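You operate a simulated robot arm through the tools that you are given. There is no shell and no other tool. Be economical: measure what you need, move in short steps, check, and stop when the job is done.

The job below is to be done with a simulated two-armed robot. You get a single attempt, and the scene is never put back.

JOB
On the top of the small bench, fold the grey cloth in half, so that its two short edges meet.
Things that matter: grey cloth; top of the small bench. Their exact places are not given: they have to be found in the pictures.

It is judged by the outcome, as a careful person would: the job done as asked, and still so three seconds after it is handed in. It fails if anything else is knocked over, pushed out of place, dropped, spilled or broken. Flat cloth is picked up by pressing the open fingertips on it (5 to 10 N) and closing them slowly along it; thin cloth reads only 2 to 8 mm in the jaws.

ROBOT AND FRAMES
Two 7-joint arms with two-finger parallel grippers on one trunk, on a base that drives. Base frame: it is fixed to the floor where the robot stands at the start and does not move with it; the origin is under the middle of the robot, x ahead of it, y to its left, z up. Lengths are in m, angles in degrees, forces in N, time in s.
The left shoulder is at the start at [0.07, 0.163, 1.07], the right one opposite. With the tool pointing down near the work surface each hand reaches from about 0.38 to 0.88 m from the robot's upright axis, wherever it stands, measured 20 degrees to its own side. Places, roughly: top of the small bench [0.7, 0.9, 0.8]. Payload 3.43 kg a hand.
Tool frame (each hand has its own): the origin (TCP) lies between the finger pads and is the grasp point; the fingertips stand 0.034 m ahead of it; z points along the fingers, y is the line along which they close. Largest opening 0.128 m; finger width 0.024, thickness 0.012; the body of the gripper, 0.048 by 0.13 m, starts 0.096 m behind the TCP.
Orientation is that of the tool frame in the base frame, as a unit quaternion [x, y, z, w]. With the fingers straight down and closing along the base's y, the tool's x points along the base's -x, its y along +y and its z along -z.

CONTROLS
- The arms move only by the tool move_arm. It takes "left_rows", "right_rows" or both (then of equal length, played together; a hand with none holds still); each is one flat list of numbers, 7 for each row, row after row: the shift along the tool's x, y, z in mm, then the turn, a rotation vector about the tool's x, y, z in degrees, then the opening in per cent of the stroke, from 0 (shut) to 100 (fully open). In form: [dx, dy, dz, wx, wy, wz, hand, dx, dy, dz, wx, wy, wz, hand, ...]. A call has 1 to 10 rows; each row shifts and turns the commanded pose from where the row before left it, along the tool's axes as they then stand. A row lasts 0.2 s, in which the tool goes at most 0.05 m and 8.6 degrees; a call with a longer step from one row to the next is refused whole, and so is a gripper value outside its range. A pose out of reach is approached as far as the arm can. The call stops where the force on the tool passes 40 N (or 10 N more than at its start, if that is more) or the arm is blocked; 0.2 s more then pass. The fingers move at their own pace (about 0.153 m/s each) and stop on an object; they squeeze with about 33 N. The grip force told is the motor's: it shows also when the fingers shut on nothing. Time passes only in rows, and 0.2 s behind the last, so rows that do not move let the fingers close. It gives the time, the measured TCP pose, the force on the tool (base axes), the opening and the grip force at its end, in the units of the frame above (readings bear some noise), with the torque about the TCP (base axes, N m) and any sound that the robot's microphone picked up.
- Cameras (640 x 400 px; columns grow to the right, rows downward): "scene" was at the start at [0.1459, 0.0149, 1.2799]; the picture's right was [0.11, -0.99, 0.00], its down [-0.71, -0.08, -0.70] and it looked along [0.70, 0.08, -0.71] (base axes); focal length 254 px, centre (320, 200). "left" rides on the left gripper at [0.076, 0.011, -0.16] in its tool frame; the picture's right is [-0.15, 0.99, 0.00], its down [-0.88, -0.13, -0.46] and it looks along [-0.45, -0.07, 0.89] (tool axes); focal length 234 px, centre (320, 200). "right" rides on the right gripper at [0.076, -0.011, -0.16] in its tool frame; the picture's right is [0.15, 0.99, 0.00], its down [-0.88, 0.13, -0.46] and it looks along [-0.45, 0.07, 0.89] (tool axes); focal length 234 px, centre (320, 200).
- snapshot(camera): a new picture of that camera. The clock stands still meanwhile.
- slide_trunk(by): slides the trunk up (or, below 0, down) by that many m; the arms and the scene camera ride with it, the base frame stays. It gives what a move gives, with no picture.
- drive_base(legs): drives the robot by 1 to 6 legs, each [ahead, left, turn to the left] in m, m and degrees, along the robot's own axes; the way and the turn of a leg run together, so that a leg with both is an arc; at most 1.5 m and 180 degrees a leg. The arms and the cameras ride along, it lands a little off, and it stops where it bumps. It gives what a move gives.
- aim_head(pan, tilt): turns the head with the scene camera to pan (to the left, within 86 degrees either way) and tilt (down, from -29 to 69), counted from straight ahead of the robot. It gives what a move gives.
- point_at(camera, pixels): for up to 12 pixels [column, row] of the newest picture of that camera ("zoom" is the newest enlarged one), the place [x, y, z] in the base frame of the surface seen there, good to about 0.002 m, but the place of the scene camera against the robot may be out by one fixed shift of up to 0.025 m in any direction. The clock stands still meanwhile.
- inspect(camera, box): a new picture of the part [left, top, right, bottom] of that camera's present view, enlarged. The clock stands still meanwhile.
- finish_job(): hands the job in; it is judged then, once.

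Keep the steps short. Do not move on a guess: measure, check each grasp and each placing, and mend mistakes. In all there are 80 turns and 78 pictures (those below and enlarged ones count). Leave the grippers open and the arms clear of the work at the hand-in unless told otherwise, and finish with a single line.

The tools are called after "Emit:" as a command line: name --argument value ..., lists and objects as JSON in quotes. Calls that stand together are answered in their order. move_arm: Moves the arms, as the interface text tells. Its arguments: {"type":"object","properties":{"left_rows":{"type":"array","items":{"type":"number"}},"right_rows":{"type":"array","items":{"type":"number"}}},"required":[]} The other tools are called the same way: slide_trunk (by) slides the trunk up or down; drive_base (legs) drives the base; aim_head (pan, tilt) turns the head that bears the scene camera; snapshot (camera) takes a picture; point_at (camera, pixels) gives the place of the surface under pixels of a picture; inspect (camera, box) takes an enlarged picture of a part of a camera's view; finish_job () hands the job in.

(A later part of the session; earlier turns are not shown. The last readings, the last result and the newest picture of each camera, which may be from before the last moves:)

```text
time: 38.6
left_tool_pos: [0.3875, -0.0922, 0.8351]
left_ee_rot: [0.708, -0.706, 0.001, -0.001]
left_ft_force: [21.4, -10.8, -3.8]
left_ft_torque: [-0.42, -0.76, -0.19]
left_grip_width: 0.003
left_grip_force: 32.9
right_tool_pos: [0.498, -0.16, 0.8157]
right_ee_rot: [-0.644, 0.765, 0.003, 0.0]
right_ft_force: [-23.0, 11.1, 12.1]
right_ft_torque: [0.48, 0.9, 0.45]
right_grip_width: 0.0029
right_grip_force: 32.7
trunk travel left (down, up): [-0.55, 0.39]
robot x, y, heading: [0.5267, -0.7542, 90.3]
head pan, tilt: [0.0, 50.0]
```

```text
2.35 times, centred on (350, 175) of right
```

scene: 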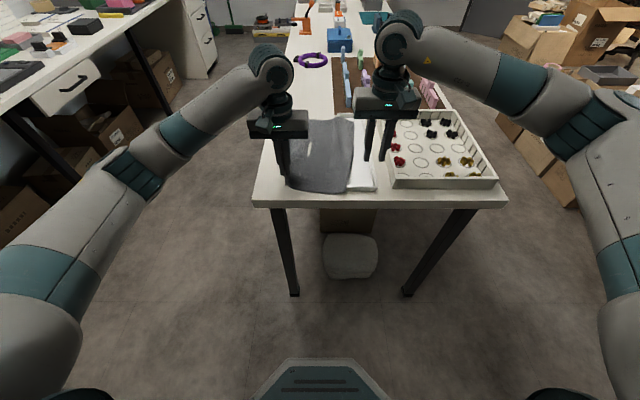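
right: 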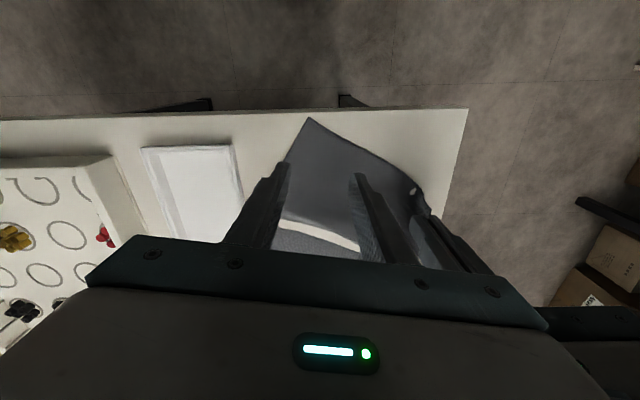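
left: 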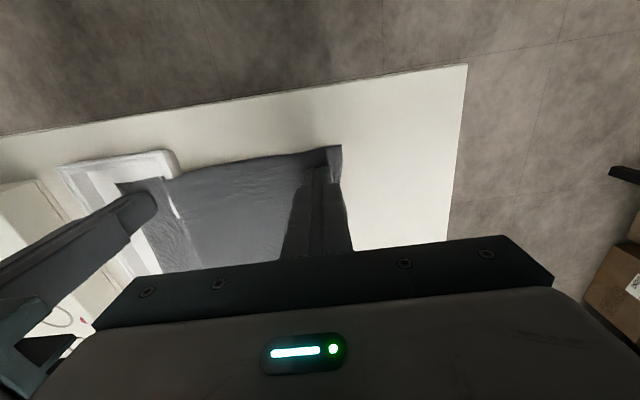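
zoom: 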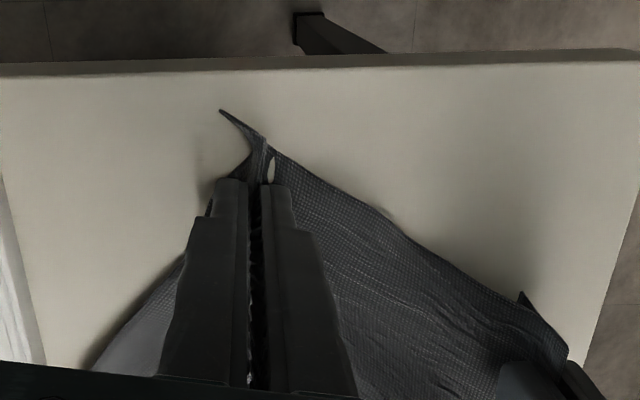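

The right hand has gripped too (2.9 mm). About 20 N of tension runs between the hands, so I'll move the left 10 mm closer to relieve it and lift both 25 mm.

Emit:
move_arm --left_rows '[2.5, -4.5, 0, 0, 0, 0, 0, 2.5, -4.5, -4, 0, 0, 0, 0, 0, 0, -12, 0, 0, 0, 0, 0, 0, -12, 0, 0, 0, 0, 0, 0, 0, 0, 0, 0, 0]' --right_rows '[0, 0, -3, 0, 0, 0, 0, 0, 0, -10, 0, 0, 0, 0, 0, 0, -15, 0, 0, 0, 0, 0, 0, -15, 0, 0, 0, 0, 0, 0, 0, 0, 0, 0, 0]'

Emit:
snapshot --camera "scene"

```text
time: 39.8
left_tool_pos: [0.3945, -0.0967, 0.8613]
left_ee_rot: [0.709, -0.705, 0.0, 0.0]
left_ft_force: [1.8, -0.2, -0.8]
left_ft_torque: [-0.07, -0.07, -0.01]
left_grip_width: 0.0025
left_grip_force: 32.8
right_tool_pos: [0.4991, -0.1587, 0.8571]
right_ee_rot: [-0.644, 0.765, -0.002, 0.0]
right_ft_force: [-1.9, -0.1, -0.7]
right_ft_torque: [0.0, 0.07, 0.05]
right_grip_width: 0.0023
right_grip_force: 32.8
trunk travel left (down, up): [-0.55, 0.39]
robot x, y, heading: [0.5269, -0.7491, 90.1]
head pan, tilt: [0.0, 50.0]
```

```text
47 pictures are left
```

scene: 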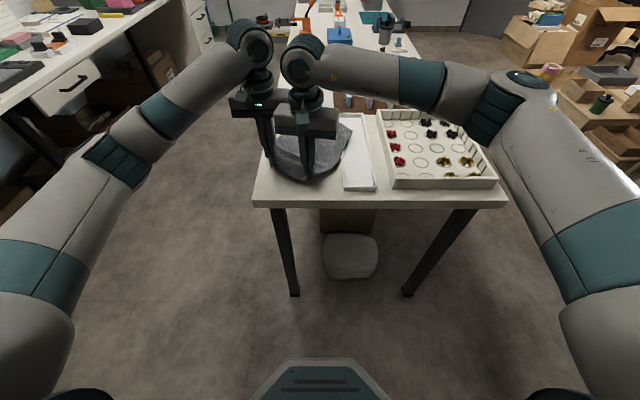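

Tension is nearly gone and both hands hold the cloth. I'll lift it further while moving toward +y so it peels rather than drags, then raise the trunk.

Emit:
move_arm --left_rows '[-16, 0, -18, 0, 0, 0, 0, -16, 0, -18, 0, 0, 0, 0, -16, 0, -18, 0, 0, 0, 0, -16, 0, -18, 0, 0, 0, 0, -16, 0, -18, 0, 0, 0, 0, -16, 0, -18, 0, 0, 0, 0]' --right_rows '[-15.8, 2.8, -18, 0, 0, 0, 0, -15.8, 2.8, -18, 0, 0, 0, 0, -15.8, 2.8, -18, 0, 0, 0, 0, -15.8, 2.8, -18, 0, 0, 0, 0, -15.8, 2.8, -18, 0, 0, 0, 0, -15.8, 2.8, -18, 0, 0, 0, 0]'

Emit:
slide_trunk --by 0.12

Emit:
snapshot --camera "scene"

```text
time: 41.2
left_tool_pos: [0.3954, -0.0, 0.971]
left_ee_rot: [0.709, -0.706, 0.0, -0.001]
left_ft_force: [0.4, 0.0, -0.3]
left_ft_torque: [0.0, -0.02, 0.03]
left_grip_width: 0.0024
left_grip_force: 32.7
right_tool_pos: [0.4976, -0.0628, 0.9661]
right_ee_rot: [-0.645, 0.764, 0.0, 0.0]
right_ft_force: [-0.3, 1.2, 0.4]
right_ft_torque: [0.0, 0.03, -0.01]
right_grip_width: 0.0027
right_grip_force: 32.9
trunk travel left (down, up): [-0.55, 0.39]
robot x, y, heading: [0.5302, -0.7529, 90.3]
head pan, tilt: [0.0, 50.0]
```

```text
time: 42.7
left_tool_pos: [0.3955, 0.0002, 1.0909]
left_ee_rot: [0.709, -0.705, 0.0, 0.001]
left_ft_force: [0.3, 0.0, 0.4]
left_ft_torque: [-0.03, -0.02, 0.0]
left_grip_width: 0.0027
left_grip_force: 32.6
right_tool_pos: [0.4978, -0.0629, 1.084]
right_ee_rot: [-0.644, 0.765, 0.001, 0.0]
right_ft_force: [0.2, 0.3, 0.5]
right_ft_torque: [0.01, 0.02, 0.01]
right_grip_width: 0.0025
right_grip_force: 32.9
trunk travel left (down, up): [-0.67, 0.27]
robot x, y, heading: [0.5282, -0.7518, 90.2]
head pan, tilt: [0.0, 50.0]
```

```text
46 pictures are left
```

scene: 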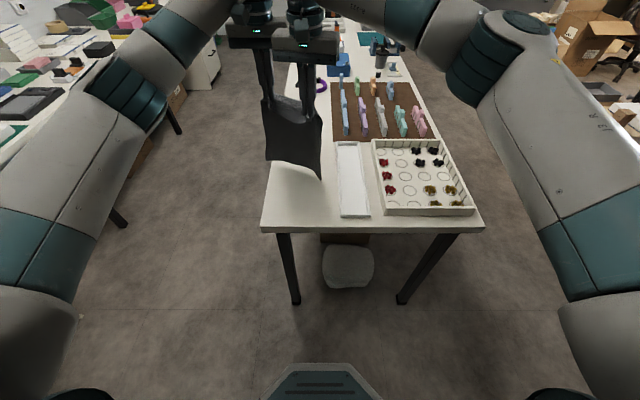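

The cloth hangs from both hands and the tray and box haven't moved. The tray leaves no flat place here. I'll raise the cloth further and carry it round to the bench's front, where the free strip x 0.39–0.57 fits the folded half with its edges along y.

Emit:
slide_trunk --by 0.15

Emit:
drive_base --legs '[[0, 0.62, 0]]'

Emit:
drive_base --legs '[[0, 0, -58.6]]'

Emit:
snapshot --camera "scene"

```text
time: 44.4
left_tool_pos: [0.3956, 0.0003, 1.2409]
left_ee_rot: [0.709, -0.705, 0.001, 0.0]
left_ft_force: [0.6, -1.1, 1.1]
left_ft_torque: [-0.03, -0.06, 0.01]
left_grip_width: 0.0026
left_grip_force: 33.3
right_tool_pos: [0.4979, -0.063, 1.234]
right_ee_rot: [-0.645, 0.764, 0.0, 0.0]
right_ft_force: [-0.6, -0.2, 0.0]
right_ft_torque: [0.0, 0.04, 0.02]
right_grip_width: 0.0024
right_grip_force: 33.0
trunk travel left (down, up): [-0.82, 0.12]
robot x, y, heading: [0.5264, -0.7476, 90.4]
head pan, tilt: [0.0, 50.0]
```

```text
time: 47.9
left_tool_pos: [-0.2155, 0.0016, 1.2414]
left_ee_rot: [-0.707, 0.708, 0.0, 0.0]
left_ft_force: [0.4, -0.6, -0.3]
left_ft_torque: [-0.03, 0.0, -0.01]
left_grip_width: 0.0025
left_grip_force: 32.8
right_tool_pos: [-0.1145, -0.0639, 1.2348]
right_ee_rot: [-0.642, 0.767, 0.0, 0.0]
right_ft_force: [-0.6, 0.4, 1.2]
right_ft_torque: [0.01, 0.04, 0.0]
right_grip_width: 0.0025
right_grip_force: 33.1
trunk travel left (down, up): [-0.82, 0.12]
robot x, y, heading: [-0.0874, -0.7504, 89.8]
head pan, tilt: [0.0, 50.0]
```

```text
time: 50.9
left_tool_pos: [0.4825, -0.2464, 1.2407]
left_ee_rot: [-0.272, 0.962, 0.0, 0.0]
left_ft_force: [-0.1, -0.5, -0.4]
left_ft_torque: [0.01, 0.01, 0.03]
left_grip_width: 0.0025
left_grip_force: 32.8
right_tool_pos: [0.4816, -0.3676, 1.2344]
right_ee_rot: [-0.187, 0.982, 0.001, 0.0]
right_ft_force: [-0.1, 0.5, 0.0]
right_ft_torque: [-0.01, 0.0, 0.06]
right_grip_width: 0.0023
right_grip_force: 33.2
trunk travel left (down, up): [-0.82, 0.12]
robot x, y, heading: [-0.0901, -0.7511, 31.4]
head pan, tilt: [0.0, 50.0]
```

```text
45 pictures are left
```

scene: 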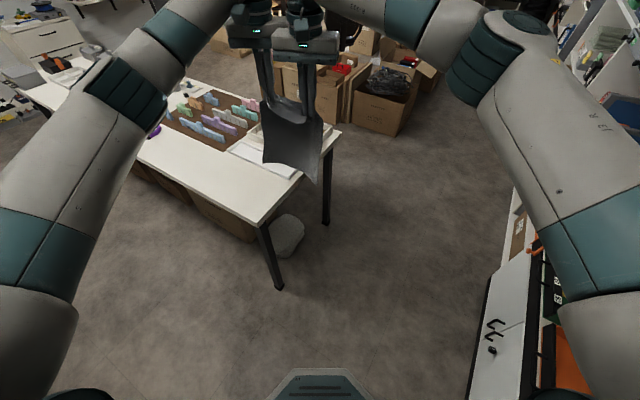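

The hands' line is now along y at x = 0.482. I'll inspect how the cloth hangs before moving it over the bench.

Emit:
inspect --camera "scene" --box '[220, 10, 370, 200]'

Emit:
point_at --camera "scene" --pixels '[[264, 103], [265, 160], [285, 168], [300, 172], [315, 180], [320, 128], [292, 130], [318, 150]]'

```text
2.11 times, centred on (295, 105) of scene
```

zoom: 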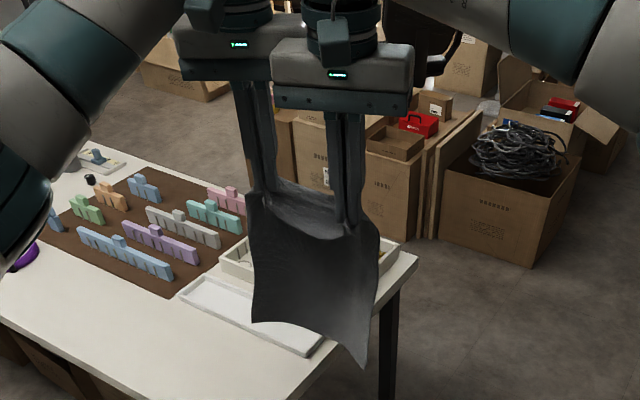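

```text
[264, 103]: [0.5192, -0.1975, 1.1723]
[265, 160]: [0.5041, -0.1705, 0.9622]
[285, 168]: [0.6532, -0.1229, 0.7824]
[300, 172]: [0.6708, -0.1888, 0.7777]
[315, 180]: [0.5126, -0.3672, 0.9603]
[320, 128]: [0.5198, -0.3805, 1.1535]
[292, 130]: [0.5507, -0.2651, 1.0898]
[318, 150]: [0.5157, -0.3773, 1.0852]
```

The cloth hangs freely with its lower edge at about z 0.9. I'll drive over to the free area, with the hands' middle near y = 0.33 and x = 0.43, clear of the tray.

Emit:
drive_base --legs '[[0.291, 0.572, 0]]'

Emit:
aim_head --pan 0 --tilt 58

Emit:
snapshot --camera "scene"

Emit:
snapshot --camera "left"

```text
time: 54.5
left_tool_pos: [0.4316, 0.3904, 1.2399]
left_ee_rot: [-0.272, 0.962, 0.0, 0.0]
left_ft_force: [0.0, -0.9, 0.4]
left_ft_torque: [-0.01, 0.03, 0.03]
left_grip_width: 0.0026
left_grip_force: 33.1
right_tool_pos: [0.4312, 0.2696, 1.2344]
right_ee_rot: [-0.188, 0.982, 0.0, 0.0]
right_ft_force: [-0.3, 0.4, -0.2]
right_ft_torque: [-0.01, -0.03, 0.04]
right_grip_width: 0.0024
right_grip_force: 33.0
trunk travel left (down, up): [-0.82, 0.12]
robot x, y, heading: [-0.1406, -0.1111, 31.6]
head pan, tilt: [0.0, 50.0]
```

```text
time: 55.1
left_tool_pos: [0.4304, 0.3924, 1.2404]
left_ee_rot: [-0.272, 0.962, 0.001, -0.001]
left_ft_force: [-0.3, -0.6, -0.1]
left_ft_torque: [-0.01, -0.01, 0.04]
left_grip_width: 0.0024
left_grip_force: 33.2
right_tool_pos: [0.4302, 0.2718, 1.2352]
right_ee_rot: [-0.188, 0.982, 0.0, 0.0]
right_ft_force: [0.5, 0.0, -0.3]
right_ft_torque: [0.01, 0.0, 0.04]
right_grip_width: 0.0025
right_grip_force: 33.0
trunk travel left (down, up): [-0.82, 0.12]
robot x, y, heading: [-0.1398, -0.1137, 31.6]
head pan, tilt: [0.0, 58.0]
```

```text
43 pictures are left
```

scene: 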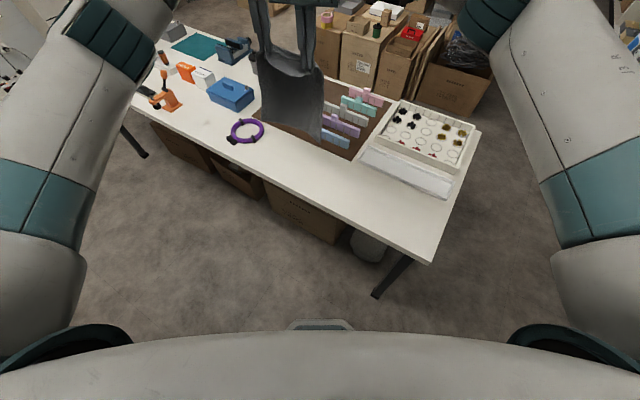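

```text
42 pictures are left
```

left: 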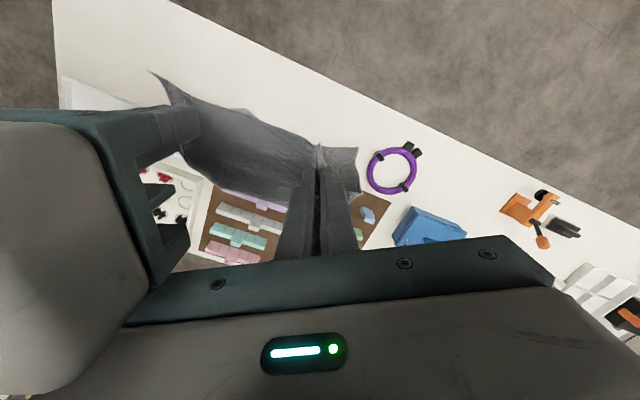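

Now I measure the lower corners of the hanging cloth, the ring, the board edge and the bench edge.

Emit:
inspect --camera "scene" --box '[220, 40, 400, 220]'

Emit:
point_at --camera "zoom" --pixels '[[155, 288], [362, 350], [250, 318], [200, 200], [350, 230], [60, 385], [125, 338], [477, 428], [320, 360], [440, 460], [300, 250], [250, 420]]'

Emit:
point_at --camera "scene" --pixels '[[240, 142], [246, 139], [283, 134], [345, 158], [363, 164], [430, 262], [300, 185], [222, 145], [319, 138], [266, 125]]'

```text
2.22 times, centred on (310, 130) of scene
```

zoom: 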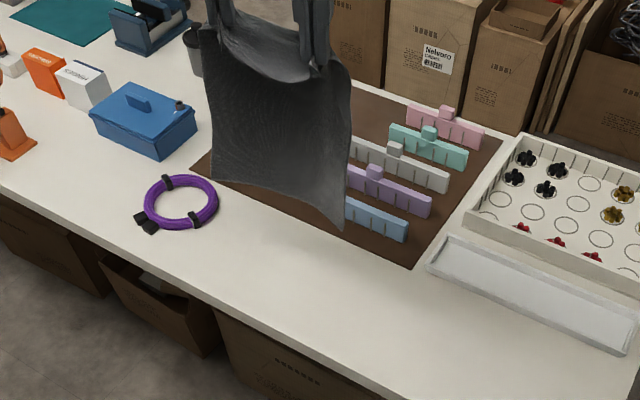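

```text
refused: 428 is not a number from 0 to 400
```

```text
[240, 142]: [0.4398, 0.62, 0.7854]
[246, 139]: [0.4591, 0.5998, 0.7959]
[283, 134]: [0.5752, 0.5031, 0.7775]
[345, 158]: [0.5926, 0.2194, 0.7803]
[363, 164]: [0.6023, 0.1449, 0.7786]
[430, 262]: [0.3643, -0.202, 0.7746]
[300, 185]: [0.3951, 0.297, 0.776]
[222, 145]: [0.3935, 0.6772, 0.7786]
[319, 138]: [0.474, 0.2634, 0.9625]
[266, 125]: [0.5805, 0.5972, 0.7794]
```

Emit:
point_at --camera "zoom" --pixels '[[216, 178], [280, 195], [338, 222], [342, 195], [222, 120], [340, 100], [206, 35], [350, 75], [240, 286], [330, 335], [215, 205], [410, 266]]'

```text
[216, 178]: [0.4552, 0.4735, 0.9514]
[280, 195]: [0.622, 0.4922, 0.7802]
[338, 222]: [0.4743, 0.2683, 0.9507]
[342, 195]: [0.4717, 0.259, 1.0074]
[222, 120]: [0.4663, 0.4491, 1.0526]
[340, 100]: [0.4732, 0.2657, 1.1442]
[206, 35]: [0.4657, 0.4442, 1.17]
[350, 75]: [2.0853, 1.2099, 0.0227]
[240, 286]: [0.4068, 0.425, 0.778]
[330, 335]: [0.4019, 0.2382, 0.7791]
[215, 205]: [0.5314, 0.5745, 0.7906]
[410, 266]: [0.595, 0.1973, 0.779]
```

The scene camera has its own shift, so I'll verify with the left hand camera.

Emit:
point_at --camera "left" --pixels '[[155, 76], [356, 150], [358, 180], [240, 115], [310, 150], [380, 150], [393, 160], [300, 70], [500, 170], [60, 20], [215, 190]]'

Emit:
inspect --camera "left" --box '[130, 50, 430, 270]'

```text
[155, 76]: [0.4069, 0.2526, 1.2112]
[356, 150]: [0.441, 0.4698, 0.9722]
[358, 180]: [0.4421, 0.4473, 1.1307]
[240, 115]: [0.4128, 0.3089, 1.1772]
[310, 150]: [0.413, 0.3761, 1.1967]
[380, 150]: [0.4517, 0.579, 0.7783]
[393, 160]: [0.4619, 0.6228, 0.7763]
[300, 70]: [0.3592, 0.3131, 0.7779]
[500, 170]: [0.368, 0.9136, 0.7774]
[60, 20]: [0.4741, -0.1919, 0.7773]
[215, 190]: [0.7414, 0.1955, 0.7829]
```

```text
1.82 times, centred on (280, 160) of left
```

zoom: 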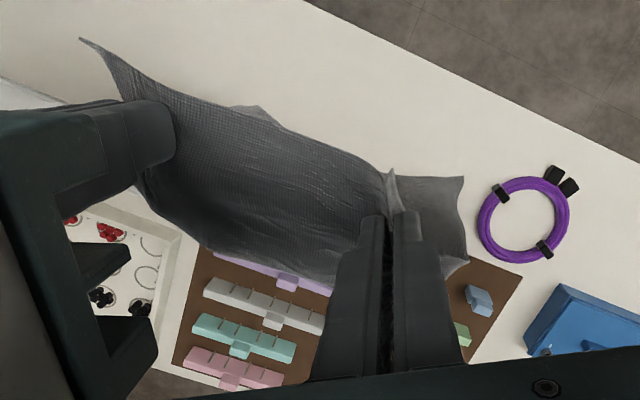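

The left camera gives the lower-left corner at [0.441, 0.470, 0.97] and flat, free bench from x ≈ 0.36 to 0.60. I'll move the hands 30 mm toward -x and lower the trunk by 0.14 m, so the hem is just above the bench.

Emit:
move_arm --left_rows '[12.8, 7.9, 0, 0, 0, 0, 0, 12.8, 7.9, 0, 0, 0, 0, 0]' --right_rows '[13.9, 5.5, 0, 0, 0, 0, 0, 13.9, 5.5, 0, 0, 0, 0, 0]'

Emit:
slide_trunk --by -0.14

Emit:
inspect --camera "scene" --box '[220, 60, 400, 210]'

Emit:
snapshot --camera "left"

```text
time: 55.8
left_tool_pos: [0.4001, 0.3918, 1.2411]
left_ee_rot: [-0.273, 0.962, -0.001, 0.0]
left_ft_force: [0.1, -0.3, -0.2]
left_ft_torque: [0.02, -0.01, 0.03]
left_grip_width: 0.0024
left_grip_force: 32.5
right_tool_pos: [0.4004, 0.2727, 1.235]
right_ee_rot: [-0.187, 0.982, -0.001, 0.0]
right_ft_force: [-0.1, -0.3, -0.1]
right_ft_torque: [0.0, 0.01, 0.05]
right_grip_width: 0.0027
right_grip_force: 33.1
trunk travel left (down, up): [-0.82, 0.12]
robot x, y, heading: [-0.1408, -0.1116, 31.6]
head pan, tilt: [0.0, 58.0]
```

```text
time: 57.4
left_tool_pos: [0.402, 0.3922, 1.1016]
left_ee_rot: [-0.272, 0.962, 0.0, 0.0]
left_ft_force: [-0.1, -0.4, 0.5]
left_ft_torque: [0.02, 0.01, 0.01]
left_grip_width: 0.0025
left_grip_force: 33.0
right_tool_pos: [0.4019, 0.2707, 1.0949]
right_ee_rot: [-0.188, 0.982, 0.0, 0.0]
right_ft_force: [-0.6, 0.4, -0.4]
right_ft_torque: [0.04, 0.01, 0.07]
right_grip_width: 0.0023
right_grip_force: 33.2
trunk travel left (down, up): [-0.68, 0.26]
robot x, y, heading: [-0.1414, -0.115, 31.6]
head pan, tilt: [0.0, 58.0]
```

```text
2.67 times, centred on (310, 135) of scene
```

zoom: 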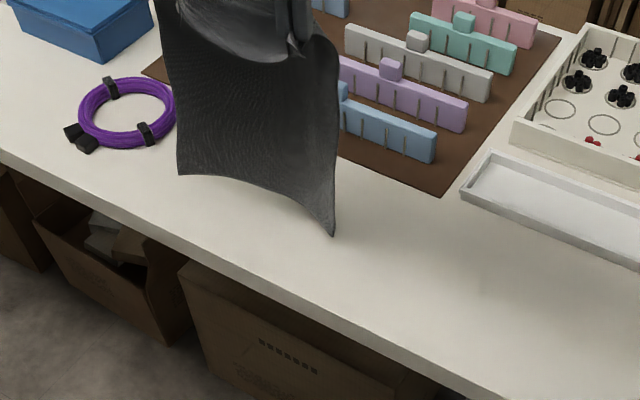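

```text
38 pictures are left
```

left: 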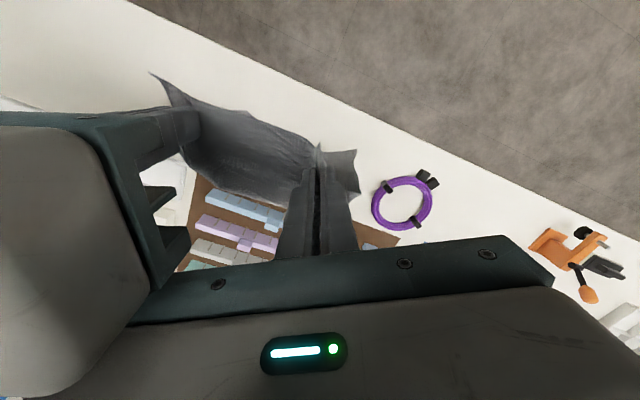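

Emit:
point_at --camera "zoom" --pixels '[[182, 172], [250, 180], [290, 195], [330, 228], [332, 180], [185, 120], [300, 330], [200, 255], [445, 190], [400, 180]]'

Emit:
point_at --camera "left" --pixels '[[355, 153], [358, 185], [155, 76], [330, 145], [290, 80], [240, 50], [270, 180], [375, 205], [378, 240]]'

```text
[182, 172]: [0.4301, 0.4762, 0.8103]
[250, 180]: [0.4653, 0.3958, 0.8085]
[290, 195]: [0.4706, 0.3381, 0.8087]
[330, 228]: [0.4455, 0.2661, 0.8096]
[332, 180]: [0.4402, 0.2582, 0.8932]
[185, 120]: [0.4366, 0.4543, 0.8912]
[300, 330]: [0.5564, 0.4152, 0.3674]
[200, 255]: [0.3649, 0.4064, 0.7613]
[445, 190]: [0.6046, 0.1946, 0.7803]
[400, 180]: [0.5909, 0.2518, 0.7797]
```

```text
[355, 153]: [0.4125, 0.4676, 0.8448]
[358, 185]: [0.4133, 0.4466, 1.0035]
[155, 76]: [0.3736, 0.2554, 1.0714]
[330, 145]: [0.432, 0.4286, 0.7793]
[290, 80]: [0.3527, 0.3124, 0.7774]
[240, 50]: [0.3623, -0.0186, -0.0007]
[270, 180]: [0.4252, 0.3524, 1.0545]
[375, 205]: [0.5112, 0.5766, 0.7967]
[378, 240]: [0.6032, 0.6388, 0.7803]
```

The hem is about 28 mm above the bench, near x 0.42–0.45. I'll lower it to touch, then move the hands toward +x while sinking, which lays down the lower half.

Emit:
move_arm --left_rows '[0, 0, 18, 0, 0, 0, 0, 0, 0, 18, 0, 0, 0, 0, -13.6, -8.4, 17, 0, 0, 0, 0, -13.6, -8.4, 17, 0, 0, 0, 0, -13.6, -8.4, 17, 0, 0, 0, 0, -13.6, -8.4, 17, 0, 0, 0, 0, -13.6, -8.4, 17, 0, 0, 0, 0]' --right_rows '[0, 0, 18, 0, 0, 0, 0, 0, 0, 18, 0, 0, 0, 0, -14.9, -5.9, 17, 0, 0, 0, 0, -14.9, -5.9, 17, 0, 0, 0, 0, -14.9, -5.9, 17, 0, 0, 0, 0, -14.9, -5.9, 17, 0, 0, 0, 0, -14.9, -5.9, 17, 0, 0, 0, 0]'

Emit:
inspect --camera "scene" --box '[220, 60, 400, 210]'

Emit:
snapshot --camera "left"

```text
time: 59.0
left_tool_pos: [0.482, 0.3912, 0.9784]
left_ee_rot: [-0.273, 0.962, 0.001, -0.001]
left_ft_force: [-0.2, 0.3, -0.3]
left_ft_torque: [0.0, 0.02, 0.04]
left_grip_width: 0.0025
left_grip_force: 33.1
right_tool_pos: [0.4829, 0.2721, 0.9738]
right_ee_rot: [-0.188, 0.982, -0.001, -0.002]
right_ft_force: [0.4, -0.1, 0.5]
right_ft_torque: [0.0, 0.03, -0.01]
right_grip_width: 0.0027
right_grip_force: 32.8
trunk travel left (down, up): [-0.68, 0.26]
robot x, y, heading: [-0.142, -0.1165, 31.5]
head pan, tilt: [0.0, 58.0]
```

```text
2.67 times, centred on (310, 135) of scene
```

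zoom: 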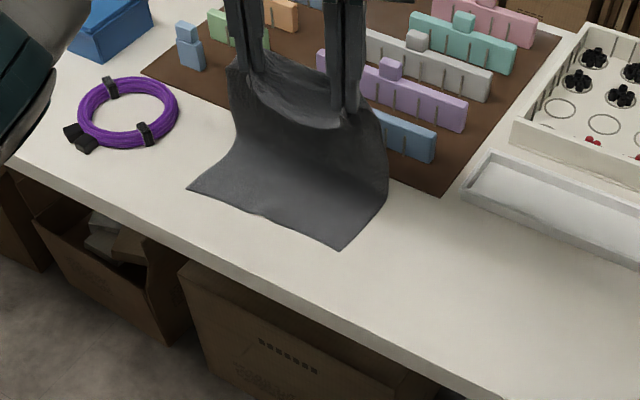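

```text
36 pictures are left
```

left: 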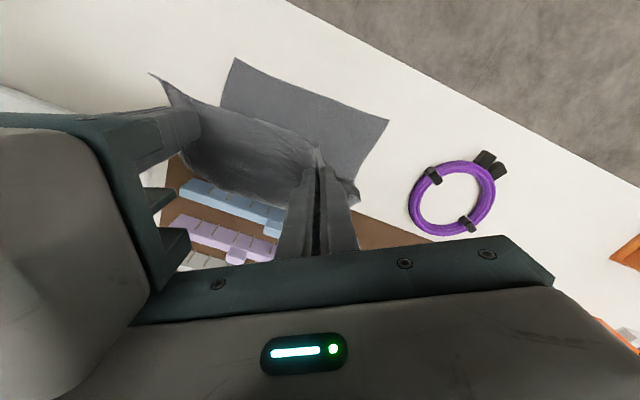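

Excellent: the lower part lies flat. I'll measure the hem corners with the left camera.

Emit:
point_at --camera "left" --pixels '[[236, 60], [386, 121], [310, 91], [222, 105], [358, 185], [150, 76], [360, 170], [345, 170], [360, 200], [385, 225]]'

Emit:
point_at --camera "zoom" --pixels '[[191, 187], [340, 246], [265, 215], [232, 140], [385, 190], [388, 150], [250, 170], [310, 180], [395, 180]]'

```text
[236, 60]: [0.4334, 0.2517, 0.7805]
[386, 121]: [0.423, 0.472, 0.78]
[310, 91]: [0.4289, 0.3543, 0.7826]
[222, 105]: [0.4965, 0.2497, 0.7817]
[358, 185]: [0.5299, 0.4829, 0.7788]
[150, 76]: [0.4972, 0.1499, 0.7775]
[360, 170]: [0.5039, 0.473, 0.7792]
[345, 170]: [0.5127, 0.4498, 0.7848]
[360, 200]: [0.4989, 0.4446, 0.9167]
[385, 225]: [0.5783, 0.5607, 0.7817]
```

```text
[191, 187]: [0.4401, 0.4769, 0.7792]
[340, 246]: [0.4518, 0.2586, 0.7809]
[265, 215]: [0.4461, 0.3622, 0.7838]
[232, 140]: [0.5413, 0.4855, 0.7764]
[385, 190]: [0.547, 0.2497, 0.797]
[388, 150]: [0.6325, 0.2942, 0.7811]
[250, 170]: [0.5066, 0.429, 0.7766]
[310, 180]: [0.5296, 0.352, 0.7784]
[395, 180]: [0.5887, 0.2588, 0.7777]
```

The hem is straight, from [0.433, 0.252] to [0.423, 0.472]. The fold line would come to about x 0.59, touching the brown mat's edge. I'll take the cloth back up, shift 35 mm toward -x, and lay it again.

Emit:
move_arm --left_rows '[13.6, 8.4, -17, 0, 0, 0, 0, 13.6, 8.4, -17, 0, 0, 0, 0, 13.6, 8.4, -17, 0, 0, 0, 0, 13.6, 8.4, -17, 0, 0, 0, 0, 13.6, 8.4, -17, 0, 0, 0, 0, 0, 0, -18, 0, 0, 0, 0, 0, 0, -18, 0, 0, 0, 0, 14.9, 9.2, 0, 0, 0, 0, 0, 14.9, 9.2, 0, 0, 0, 0, 0, 0, 0, 0, 0, 0, 0, 0]' --right_rows '[14.9, 5.9, -17, 0, 0, 0, 0, 14.9, 5.9, -17, 0, 0, 0, 0, 14.9, 5.9, -17, 0, 0, 0, 0, 14.9, 5.9, -17, 0, 0, 0, 0, 14.9, 5.9, -17, 0, 0, 0, 0, 0, 0, -18, 0, 0, 0, 0, 0, 0, -18, 0, 0, 0, 0, 16.3, 6.5, 0, 0, 0, 0, 0, 16.3, 6.5, 0, 0, 0, 0, 0, 0, 0, 0, 0, 0, 0, 0]'

Emit:
move_arm --left_rows '[0, 0, 0, 0, 0, 0, 0, 0, 0, 18, 0, 0, 0, 0, 0, 0, 18, 0, 0, 0, 0, -13.6, -8.4, 17, 0, 0, 0, 0, -13.6, -8.4, 17, 0, 0, 0, 0, -13.6, -8.4, 17, 0, 0, 0, 0, -13.6, -8.4, 17, 0, 0, 0, 0, -13.6, -8.4, 17, 0, 0, 0, 0]' --right_rows '[0, 0, 0, 0, 0, 0, 0, 0, 0, 18, 0, 0, 0, 0, 0, 0, 18, 0, 0, 0, 0, -14.9, -5.9, 17, 0, 0, 0, 0, -14.9, -5.9, 17, 0, 0, 0, 0, -14.9, -5.9, 17, 0, 0, 0, 0, -14.9, -5.9, 17, 0, 0, 0, 0, -14.9, -5.9, 17, 0, 0, 0, 0]'

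Emit:
inspect --camera "scene" --box '[220, 60, 400, 210]'

Emit:
snapshot --camera "left"

```text
time: 61.2
left_tool_pos: [0.3669, 0.3906, 1.0997]
left_ee_rot: [-0.272, 0.962, -0.001, -0.001]
left_ft_force: [1.1, -0.4, -0.4]
left_ft_torque: [-0.04, 0.05, 0.08]
left_grip_width: 0.0026
left_grip_force: 32.4
right_tool_pos: [0.3663, 0.2724, 1.0944]
right_ee_rot: [-0.187, 0.982, -0.001, -0.001]
right_ft_force: [0.2, 0.0, -0.3]
right_ft_torque: [-0.02, -0.04, 0.03]
right_grip_width: 0.0029
right_grip_force: 33.1
trunk travel left (down, up): [-0.68, 0.26]
robot x, y, heading: [-0.1349, -0.114, 31.5]
head pan, tilt: [0.0, 58.0]
```

```text
time: 63.0
left_tool_pos: [0.4464, 0.391, 0.9768]
left_ee_rot: [-0.272, 0.962, 0.0, -0.001]
left_ft_force: [0.5, -0.7, -0.2]
left_ft_torque: [-0.03, 0.01, 0.05]
left_grip_width: 0.0027
left_grip_force: 33.4
right_tool_pos: [0.448, 0.2729, 0.9733]
right_ee_rot: [-0.187, 0.982, -0.001, -0.001]
right_ft_force: [0.4, 0.5, -0.4]
right_ft_torque: [-0.01, 0.03, 0.08]
right_grip_width: 0.0023
right_grip_force: 32.5
trunk travel left (down, up): [-0.68, 0.26]
robot x, y, heading: [-0.1409, -0.116, 31.5]
head pan, tilt: [0.0, 58.0]
```

```text
2.67 times, centred on (310, 135) of scene
```

zoom: 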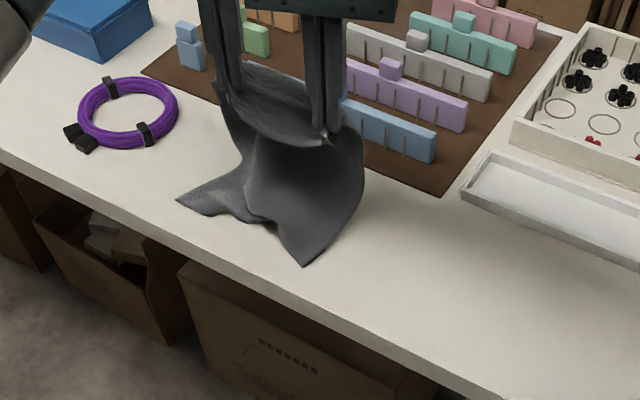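

```text
34 pictures are left
```

left: 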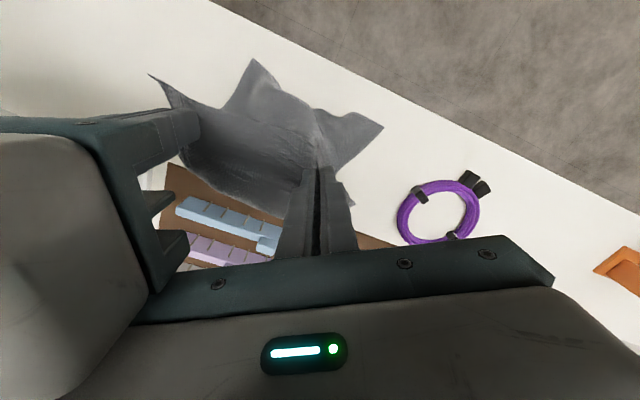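

This time the hem buckled because it was still swinging. I'll lift it again higher, let it settle, and lay it more slowly.

Emit:
move_arm --left_rows '[13.6, 8.4, -20, 0, 0, 0, 0, 13.6, 8.4, -20, 0, 0, 0, 0, 13.6, 8.4, -20, 0, 0, 0, 0, 13.6, 8.4, -20, 0, 0, 0, 0, 13.6, 8.4, -20, 0, 0, 0, 0, 0, 0, -20, 0, 0, 0, 0, 0, 0, -20, 0, 0, 0, 0, 0, 0, -11, 0, 0, 0, 0, 0, 0, 0, 0, 0, 0, 0, 0, 0, 0, 0, 0, 0, 0]' --right_rows '[14.9, 5.9, -20, 0, 0, 0, 0, 14.9, 5.9, -20, 0, 0, 0, 0, 14.9, 5.9, -20, 0, 0, 0, 0, 14.9, 5.9, -20, 0, 0, 0, 0, 14.9, 5.9, -20, 0, 0, 0, 0, 0, 0, -20, 0, 0, 0, 0, 0, 0, -20, 0, 0, 0, 0, 0, 0, -11, 0, 0, 0, 0, 0, 0, 0, 0, 0, 0, 0, 0, 0, 0, 0, 0, 0, 0]'

Emit:
move_arm --left_rows '[0, 0, 0, 0, 0, 0, 0, 0, 0, 0, 0, 0, 0, 0, 0, 0, 0, 0, 0, 0, 0, 0, 0, 0, 0, 0, 0, 0, 0, 0, 0, 0, 0, 0, 0, 0, 0, 0, 0, 0, 0, 0, 0, 0, 0, 0, 0, 0, 0, 0, 0, 0, 0, 0, 0, 0]'

Emit:
inspect --camera "scene" --box '[220, 60, 400, 210]'

```text
time: 65.2
left_tool_pos: [0.3652, 0.3912, 1.1314]
left_ee_rot: [-0.272, 0.962, 0.001, 0.0]
left_ft_force: [0.0, 0.0, -1.1]
left_ft_torque: [-0.01, 0.01, 0.06]
left_grip_width: 0.0024
left_grip_force: 33.4
right_tool_pos: [0.3668, 0.2706, 1.1244]
right_ee_rot: [-0.187, 0.982, 0.0, 0.0]
right_ft_force: [0.4, 0.0, -0.6]
right_ft_torque: [0.01, 0.03, 0.02]
right_grip_width: 0.0023
right_grip_force: 33.3
trunk travel left (down, up): [-0.68, 0.26]
robot x, y, heading: [-0.1438, -0.1147, 31.6]
head pan, tilt: [0.0, 58.0]
```

```text
time: 67.0
left_tool_pos: [0.3661, 0.3914, 1.1308]
left_ee_rot: [-0.273, 0.962, 0.0, 0.0]
left_ft_force: [0.1, -0.6, 0.2]
left_ft_torque: [-0.01, -0.02, -0.02]
left_grip_width: 0.0026
left_grip_force: 32.8
right_tool_pos: [0.3667, 0.2721, 1.1247]
right_ee_rot: [-0.188, 0.982, 0.0, 0.0]
right_ft_force: [0.3, 1.3, 0.4]
right_ft_torque: [-0.01, 0.0, 0.02]
right_grip_width: 0.0024
right_grip_force: 32.5
trunk travel left (down, up): [-0.68, 0.26]
robot x, y, heading: [-0.1428, -0.115, 31.5]
head pan, tilt: [0.0, 58.0]
```

```text
2.67 times, centred on (310, 135) of scene
```

zoom: 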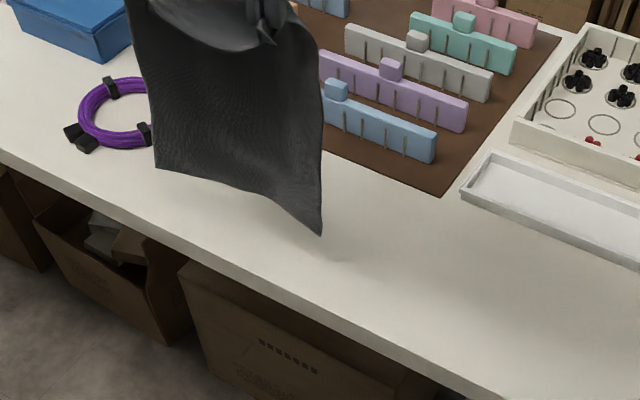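

It has settled hanging flat. Now the slower lay-down.

Emit:
move_arm --left_rows '[0, 0, 11, 0, 0, 0, 0, 0, 0, 11, 0, 0, 0, 0, 0, 0, 11, 0, 0, 0, 0, 0, 0, 11, 0, 0, 0, 0, 0, 0, 11, 0, 0, 0, 0, 0, 0, 11, 0, 0, 0, 0, -8.5, -5.2, 10, 0, 0, 0, 0, -8.5, -5.2, 10, 0, 0, 0, 0, -8.5, -5.2, 10, 0, 0, 0, 0, -8.5, -5.2, 10, 0, 0, 0, 0]' --right_rows '[0, 0, 11, 0, 0, 0, 0, 0, 0, 11, 0, 0, 0, 0, 0, 0, 11, 0, 0, 0, 0, 0, 0, 11, 0, 0, 0, 0, 0, 0, 11, 0, 0, 0, 0, 0, 0, 11, 0, 0, 0, 0, -9.3, -3.7, 10, 0, 0, 0, 0, -9.3, -3.7, 10, 0, 0, 0, 0, -9.3, -3.7, 10, 0, 0, 0, 0, -9.3, -3.7, 10, 0, 0, 0, 0]'

Emit:
inspect --camera "scene" --box '[220, 60, 400, 210]'

```text
time: 69.2
left_tool_pos: [0.4075, 0.3911, 1.0243]
left_ee_rot: [-0.274, 0.962, 0.0, 0.0]
left_ft_force: [-1.3, -0.7, -0.9]
left_ft_torque: [-0.02, 0.01, 0.02]
left_grip_width: 0.0024
left_grip_force: 33.0
right_tool_pos: [0.4077, 0.2713, 1.0177]
right_ee_rot: [-0.188, 0.982, 0.0, -0.001]
right_ft_force: [-0.4, -0.1, -1.0]
right_ft_torque: [0.02, 0.02, 0.02]
right_grip_width: 0.0028
right_grip_force: 33.1
trunk travel left (down, up): [-0.68, 0.26]
robot x, y, heading: [-0.1423, -0.1126, 31.7]
head pan, tilt: [0.0, 58.0]
```

```text
2.67 times, centred on (310, 135) of scene
```

zoom: 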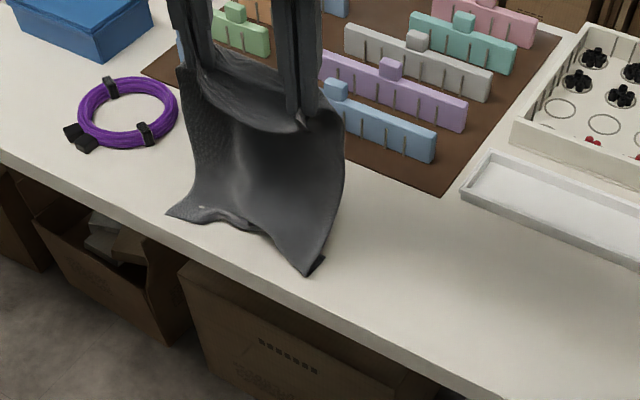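

The corners touched first and the middle bowed inward. I'll lift, let it settle, then touch down and draw toward +x as I sink, so the hem trails flat.

Emit:
move_arm --left_rows '[7.2, 4.5, -18, 0, 0, 0, 0, 7.2, 4.5, -18, 0, 0, 0, 0, 7.2, 4.5, -18, 0, 0, 0, 0, 7.2, 4.5, -18, 0, 0, 0, 0, 7.2, 4.5, -4, 0, 0, 0, 0, 7.2, 4.5, 0, 0, 0, 0, 0, 0, 0, 0, 0, 0, 0, 0, 0, 0, 0, 0, 0, 0, 0, 0, 0, 0, 0, 0, 0, 0, 0, 0, 0, 0, 0, 0, 0]' --right_rows '[7.9, 3.1, -18, 0, 0, 0, 0, 7.9, 3.1, -18, 0, 0, 0, 0, 7.9, 3.1, -18, 0, 0, 0, 0, 7.9, 3.1, -18, 0, 0, 0, 0, 7.9, 3.1, -4, 0, 0, 0, 0, 7.9, 3.1, 0, 0, 0, 0, 0, 0, 0, 0, 0, 0, 0, 0, 0, 0, 0, 0, 0, 0, 0, 0, 0, 0, 0, 0, 0, 0, 0, 0, 0, 0, 0, 0, 0]'

Emit:
move_arm --left_rows '[0, 0, 0, 0, 0, 0, 0, 0, 0, 0, 0, 0, 0, 0, 0, 0, 0, 0, 0, 0, 0, 0, 0, 0, 0, 0, 0, 0, 0, 0, 0, 0, 0, 0, 0, 0, 0, 0, 0, 0, 0, 0, 0, 0, 0, 0, 0, 0, 0]'

Emit:
move_arm --left_rows '[0, 0, 15, 0, 0, 0, 0, 0, 0, 15, 0, 0, 0, 0, -17, -10.5, 4, 0, 0, 0, 0, -17, -10.5, 6, 0, 0, 0, 0, -13.6, -8.4, 17, 0, 0, 0, 0, -13.6, -8.4, 17, 0, 0, 0, 0, -13.6, -8.4, 17, 0, 0, 0, 0, -13.6, -8.4, 17, 0, 0, 0, 0, -13.6, -8.4, 17, 0, 0, 0, 0]' --right_rows '[0, 0, 15, 0, 0, 0, 0, 0, 0, 15, 0, 0, 0, 0, -18.6, -7.4, 4, 0, 0, 0, 0, -18.6, -7.4, 6, 0, 0, 0, 0, -14.9, -5.9, 17, 0, 0, 0, 0, -14.9, -5.9, 17, 0, 0, 0, 0, -14.9, -5.9, 17, 0, 0, 0, 0, -14.9, -5.9, 17, 0, 0, 0, 0, -14.9, -5.9, 17, 0, 0, 0, 0]'

Emit:
inspect --camera "scene" --box '[220, 60, 400, 210]'

Emit:
snapshot --camera "left"

```text
time: 71.4
left_tool_pos: [0.355, 0.3927, 1.1003]
left_ee_rot: [-0.273, 0.962, 0.0, 0.0]
left_ft_force: [0.3, -0.7, -0.3]
left_ft_torque: [-0.01, 0.01, 0.01]
left_grip_width: 0.0027
left_grip_force: 33.1
right_tool_pos: [0.3565, 0.2725, 1.095]
right_ee_rot: [-0.187, 0.982, -0.001, 0.0]
right_ft_force: [0.3, 0.2, -0.3]
right_ft_torque: [-0.01, 0.03, 0.06]
right_grip_width: 0.0024
right_grip_force: 32.4
trunk travel left (down, up): [-0.68, 0.26]
robot x, y, heading: [-0.1388, -0.1124, 31.6]
head pan, tilt: [0.0, 58.0]
```

```text
time: 73.0
left_tool_pos: [0.3536, 0.391, 1.0997]
left_ee_rot: [-0.273, 0.962, 0.0, -0.001]
left_ft_force: [0.5, -0.1, 0.2]
left_ft_torque: [-0.02, 0.0, 0.0]
left_grip_width: 0.0027
left_grip_force: 33.3
right_tool_pos: [0.3564, 0.2717, 1.0946]
right_ee_rot: [-0.188, 0.982, 0.0, 0.0]
right_ft_force: [0.4, 1.7, 0.2]
right_ft_torque: [0.04, -0.03, 0.09]
right_grip_width: 0.0028
right_grip_force: 32.9
trunk travel left (down, up): [-0.68, 0.26]
robot x, y, heading: [-0.1396, -0.1113, 31.6]
head pan, tilt: [0.0, 58.0]
```

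```text
time: 75.0
left_tool_pos: [0.4779, 0.3909, 0.9742]
left_ee_rot: [-0.273, 0.962, 0.001, -0.001]
left_ft_force: [0.7, -1.0, 0.0]
left_ft_torque: [-0.05, 0.01, 0.04]
left_grip_width: 0.0027
left_grip_force: 32.7
right_tool_pos: [0.4768, 0.2709, 0.9674]
right_ee_rot: [-0.187, 0.982, 0.0, -0.001]
right_ft_force: [0.0, 0.8, 0.5]
right_ft_torque: [0.05, 0.01, 0.09]
right_grip_width: 0.0025
right_grip_force: 33.0
trunk travel left (down, up): [-0.68, 0.26]
robot x, y, heading: [-0.1388, -0.1094, 31.8]
head pan, tilt: [0.0, 58.0]
```

```text
2.67 times, centred on (310, 135) of scene
```

zoom: 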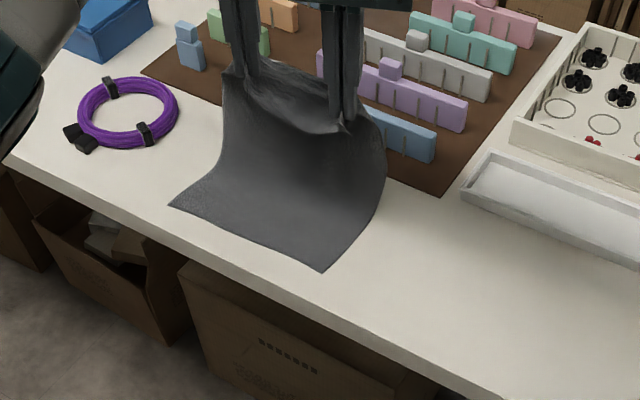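

```text
30 pictures are left
```

left: 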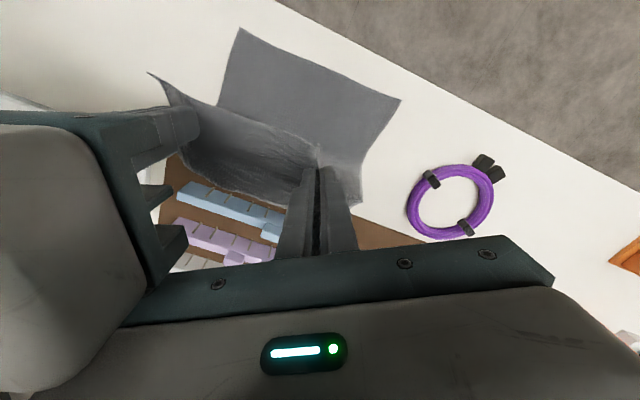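

The cloth now lies flat and well placed. I'll measure the hem.

Emit:
point_at --camera "left" --pixels '[[240, 31], [398, 100], [320, 66], [360, 190], [222, 100], [355, 175], [365, 165], [156, 76]]'

Emit:
point_at --camera "zoom" --pixels '[[172, 203], [322, 268], [225, 130], [385, 180], [222, 100], [383, 140], [228, 78], [370, 110], [300, 200]]'

```text
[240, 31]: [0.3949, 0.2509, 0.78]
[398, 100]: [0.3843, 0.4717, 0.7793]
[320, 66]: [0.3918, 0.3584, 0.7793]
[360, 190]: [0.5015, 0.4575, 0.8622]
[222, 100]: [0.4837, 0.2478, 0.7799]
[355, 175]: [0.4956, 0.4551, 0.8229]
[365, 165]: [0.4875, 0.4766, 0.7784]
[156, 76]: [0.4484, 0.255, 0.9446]
```

```text
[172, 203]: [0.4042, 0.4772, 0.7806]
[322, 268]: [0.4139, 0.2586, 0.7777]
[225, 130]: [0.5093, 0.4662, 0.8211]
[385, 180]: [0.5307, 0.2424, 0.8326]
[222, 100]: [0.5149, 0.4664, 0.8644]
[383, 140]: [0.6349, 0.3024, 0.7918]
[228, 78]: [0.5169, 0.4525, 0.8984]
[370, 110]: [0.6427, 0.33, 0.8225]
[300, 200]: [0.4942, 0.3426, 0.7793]
```

Hem corners are at [0.395, 0.251] and [0.384, 0.472]. The fold line should come at about x 0.55. I'll carry the held edge a bit further, then bring it back toward the hem, still high.

Emit:
move_arm --left_rows '[-13.7, -2.5, 14, 0, 0, 0, 0, -13.7, -2.5, 14, 0, 0, 0, 0, -13.7, -2.5, 14, 0, 0, 0, 0, 13.6, 8.4, 10, 0, 0, 0, 0, 13.6, 8.4, 12, 0, 0, 0, 0, 13.6, 8.4, 12, 0, 0, 0, 0, 13.6, 8.4, 12, 0, 0, 0, 0]' --right_rows '[-13.9, -0.2, 14, 0, 0, 0, 0, -13.9, -0.2, 14, 0, 0, 0, 0, -13.9, -0.2, 14, 0, 0, 0, 0, 14.9, 5.9, 8, 0, 0, 0, 0, 14.9, 5.9, 12, 0, 0, 0, 0, 14.9, 5.9, 12, 0, 0, 0, 0, 14.9, 5.9, 10, 0, 0, 0, 0]'

Emit:
inspect --camera "scene" --box '[220, 60, 400, 210]'

Emit:
snapshot --camera "left"

```text
time: 76.6
left_tool_pos: [0.4452, 0.4078, 0.8894]
left_ee_rot: [-0.272, 0.962, -0.001, 0.002]
left_ft_force: [24.7, 16.1, 17.8]
left_ft_torque: [-3.16, 3.03, 1.29]
left_grip_width: 0.0023
left_grip_force: 33.3
left hand out of reach, approached as far as the arm can: row 3
right_tool_pos: [0.4494, 0.2853, 0.8843]
right_ee_rot: [-0.188, 0.982, -0.002, -0.001]
right_ft_force: [-24.3, -14.6, -17.4]
right_ft_torque: [1.09, -3.23, 1.75]
right_grip_width: 0.0025
right_grip_force: 33.0
trunk travel left (down, up): [-0.68, 0.26]
robot x, y, heading: [-0.1422, -0.109, 31.7]
head pan, tilt: [0.0, 58.0]
```

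```text
2.67 times, centred on (310, 135) of scene
```

zoom: 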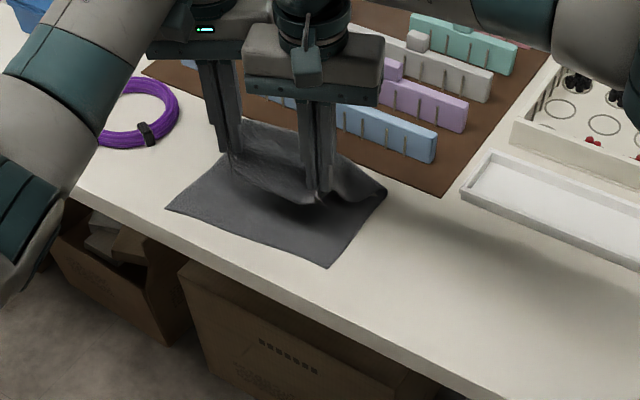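

```text
28 pictures are left
```

left: 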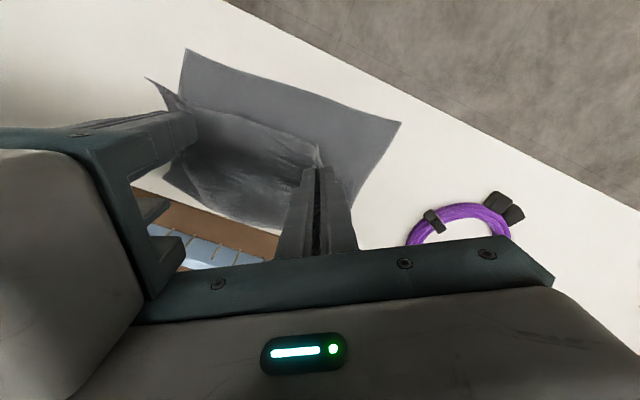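

The forces of about 28 N opposing each other, with 3 N·m torque, show the two gripper bodies are touching. The left arm was briefly out of reach and lagged. I'll turn the right hand back by 10° and draw it back 4 mm to free them.

Emit:
move_arm --right_rows '[2, 0, 0, 0, 0, -4, 0, 2, 0, 0, 0, 0, -4, 0, 0, 0, 0, 0, 0, -2, 0, 0, 0, 0, 0, 0, 0, 0]'

```text
time: 77.6
left_tool_pos: [0.4438, 0.4075, 0.8876]
left_ee_rot: [-0.273, 0.962, -0.001, -0.001]
left_ft_force: [-0.3, 0.3, -0.5]
left_ft_torque: [-0.01, 0.01, 0.05]
left_grip_width: 0.0025
left_grip_force: 33.1
right_tool_pos: [0.4474, 0.2848, 0.8861]
right_ee_rot: [-0.272, 0.962, -0.001, 0.001]
right_ft_force: [-0.3, -0.2, -0.2]
right_ft_torque: [-0.02, -0.01, -0.03]
right_grip_width: 0.0024
right_grip_force: 32.6
trunk travel left (down, up): [-0.68, 0.26]
robot x, y, heading: [-0.1392, -0.1136, 31.3]
head pan, tilt: [0.0, 58.0]
```

Contact is gone. I'll measure where the flap corners are relative to the hem, with the left camera view.

Emit:
inspect --camera "left" --box '[120, 30, 420, 230]'

Emit:
inspect --camera "scene" --box '[240, 90, 360, 170]'

Emit:
point_at --camera "zoom" --pixels '[[108, 160], [200, 240], [430, 290], [420, 360], [520, 185], [250, 170]]'

Emit:
snapshot --camera "right"

```text
2.00 times, centred on (270, 130) of left
```

zoom: 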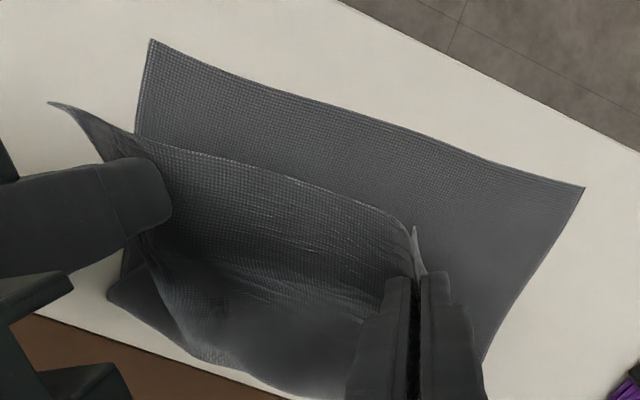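

```text
5.00 times, centred on (300, 130) of scene
```

zoom: 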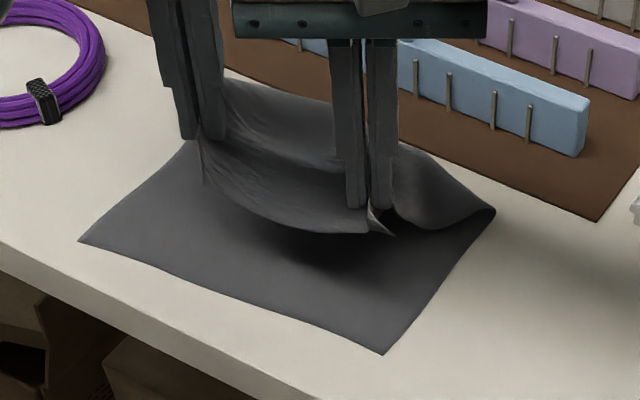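

```text
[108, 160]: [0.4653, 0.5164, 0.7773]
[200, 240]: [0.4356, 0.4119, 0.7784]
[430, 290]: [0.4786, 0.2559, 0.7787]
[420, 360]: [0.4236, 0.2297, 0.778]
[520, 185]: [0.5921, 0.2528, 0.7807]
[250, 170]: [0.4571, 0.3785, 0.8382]
```

```text
25 pictures are left
```

right: 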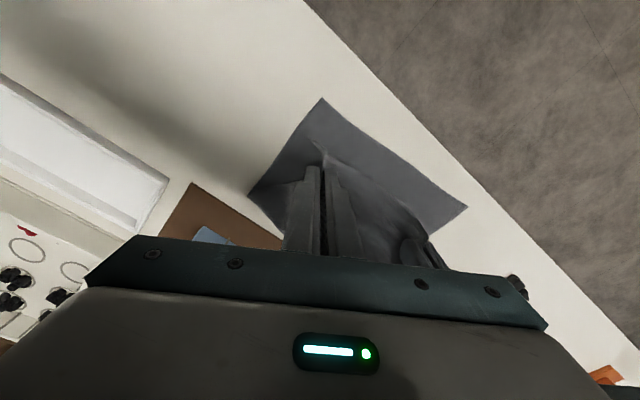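

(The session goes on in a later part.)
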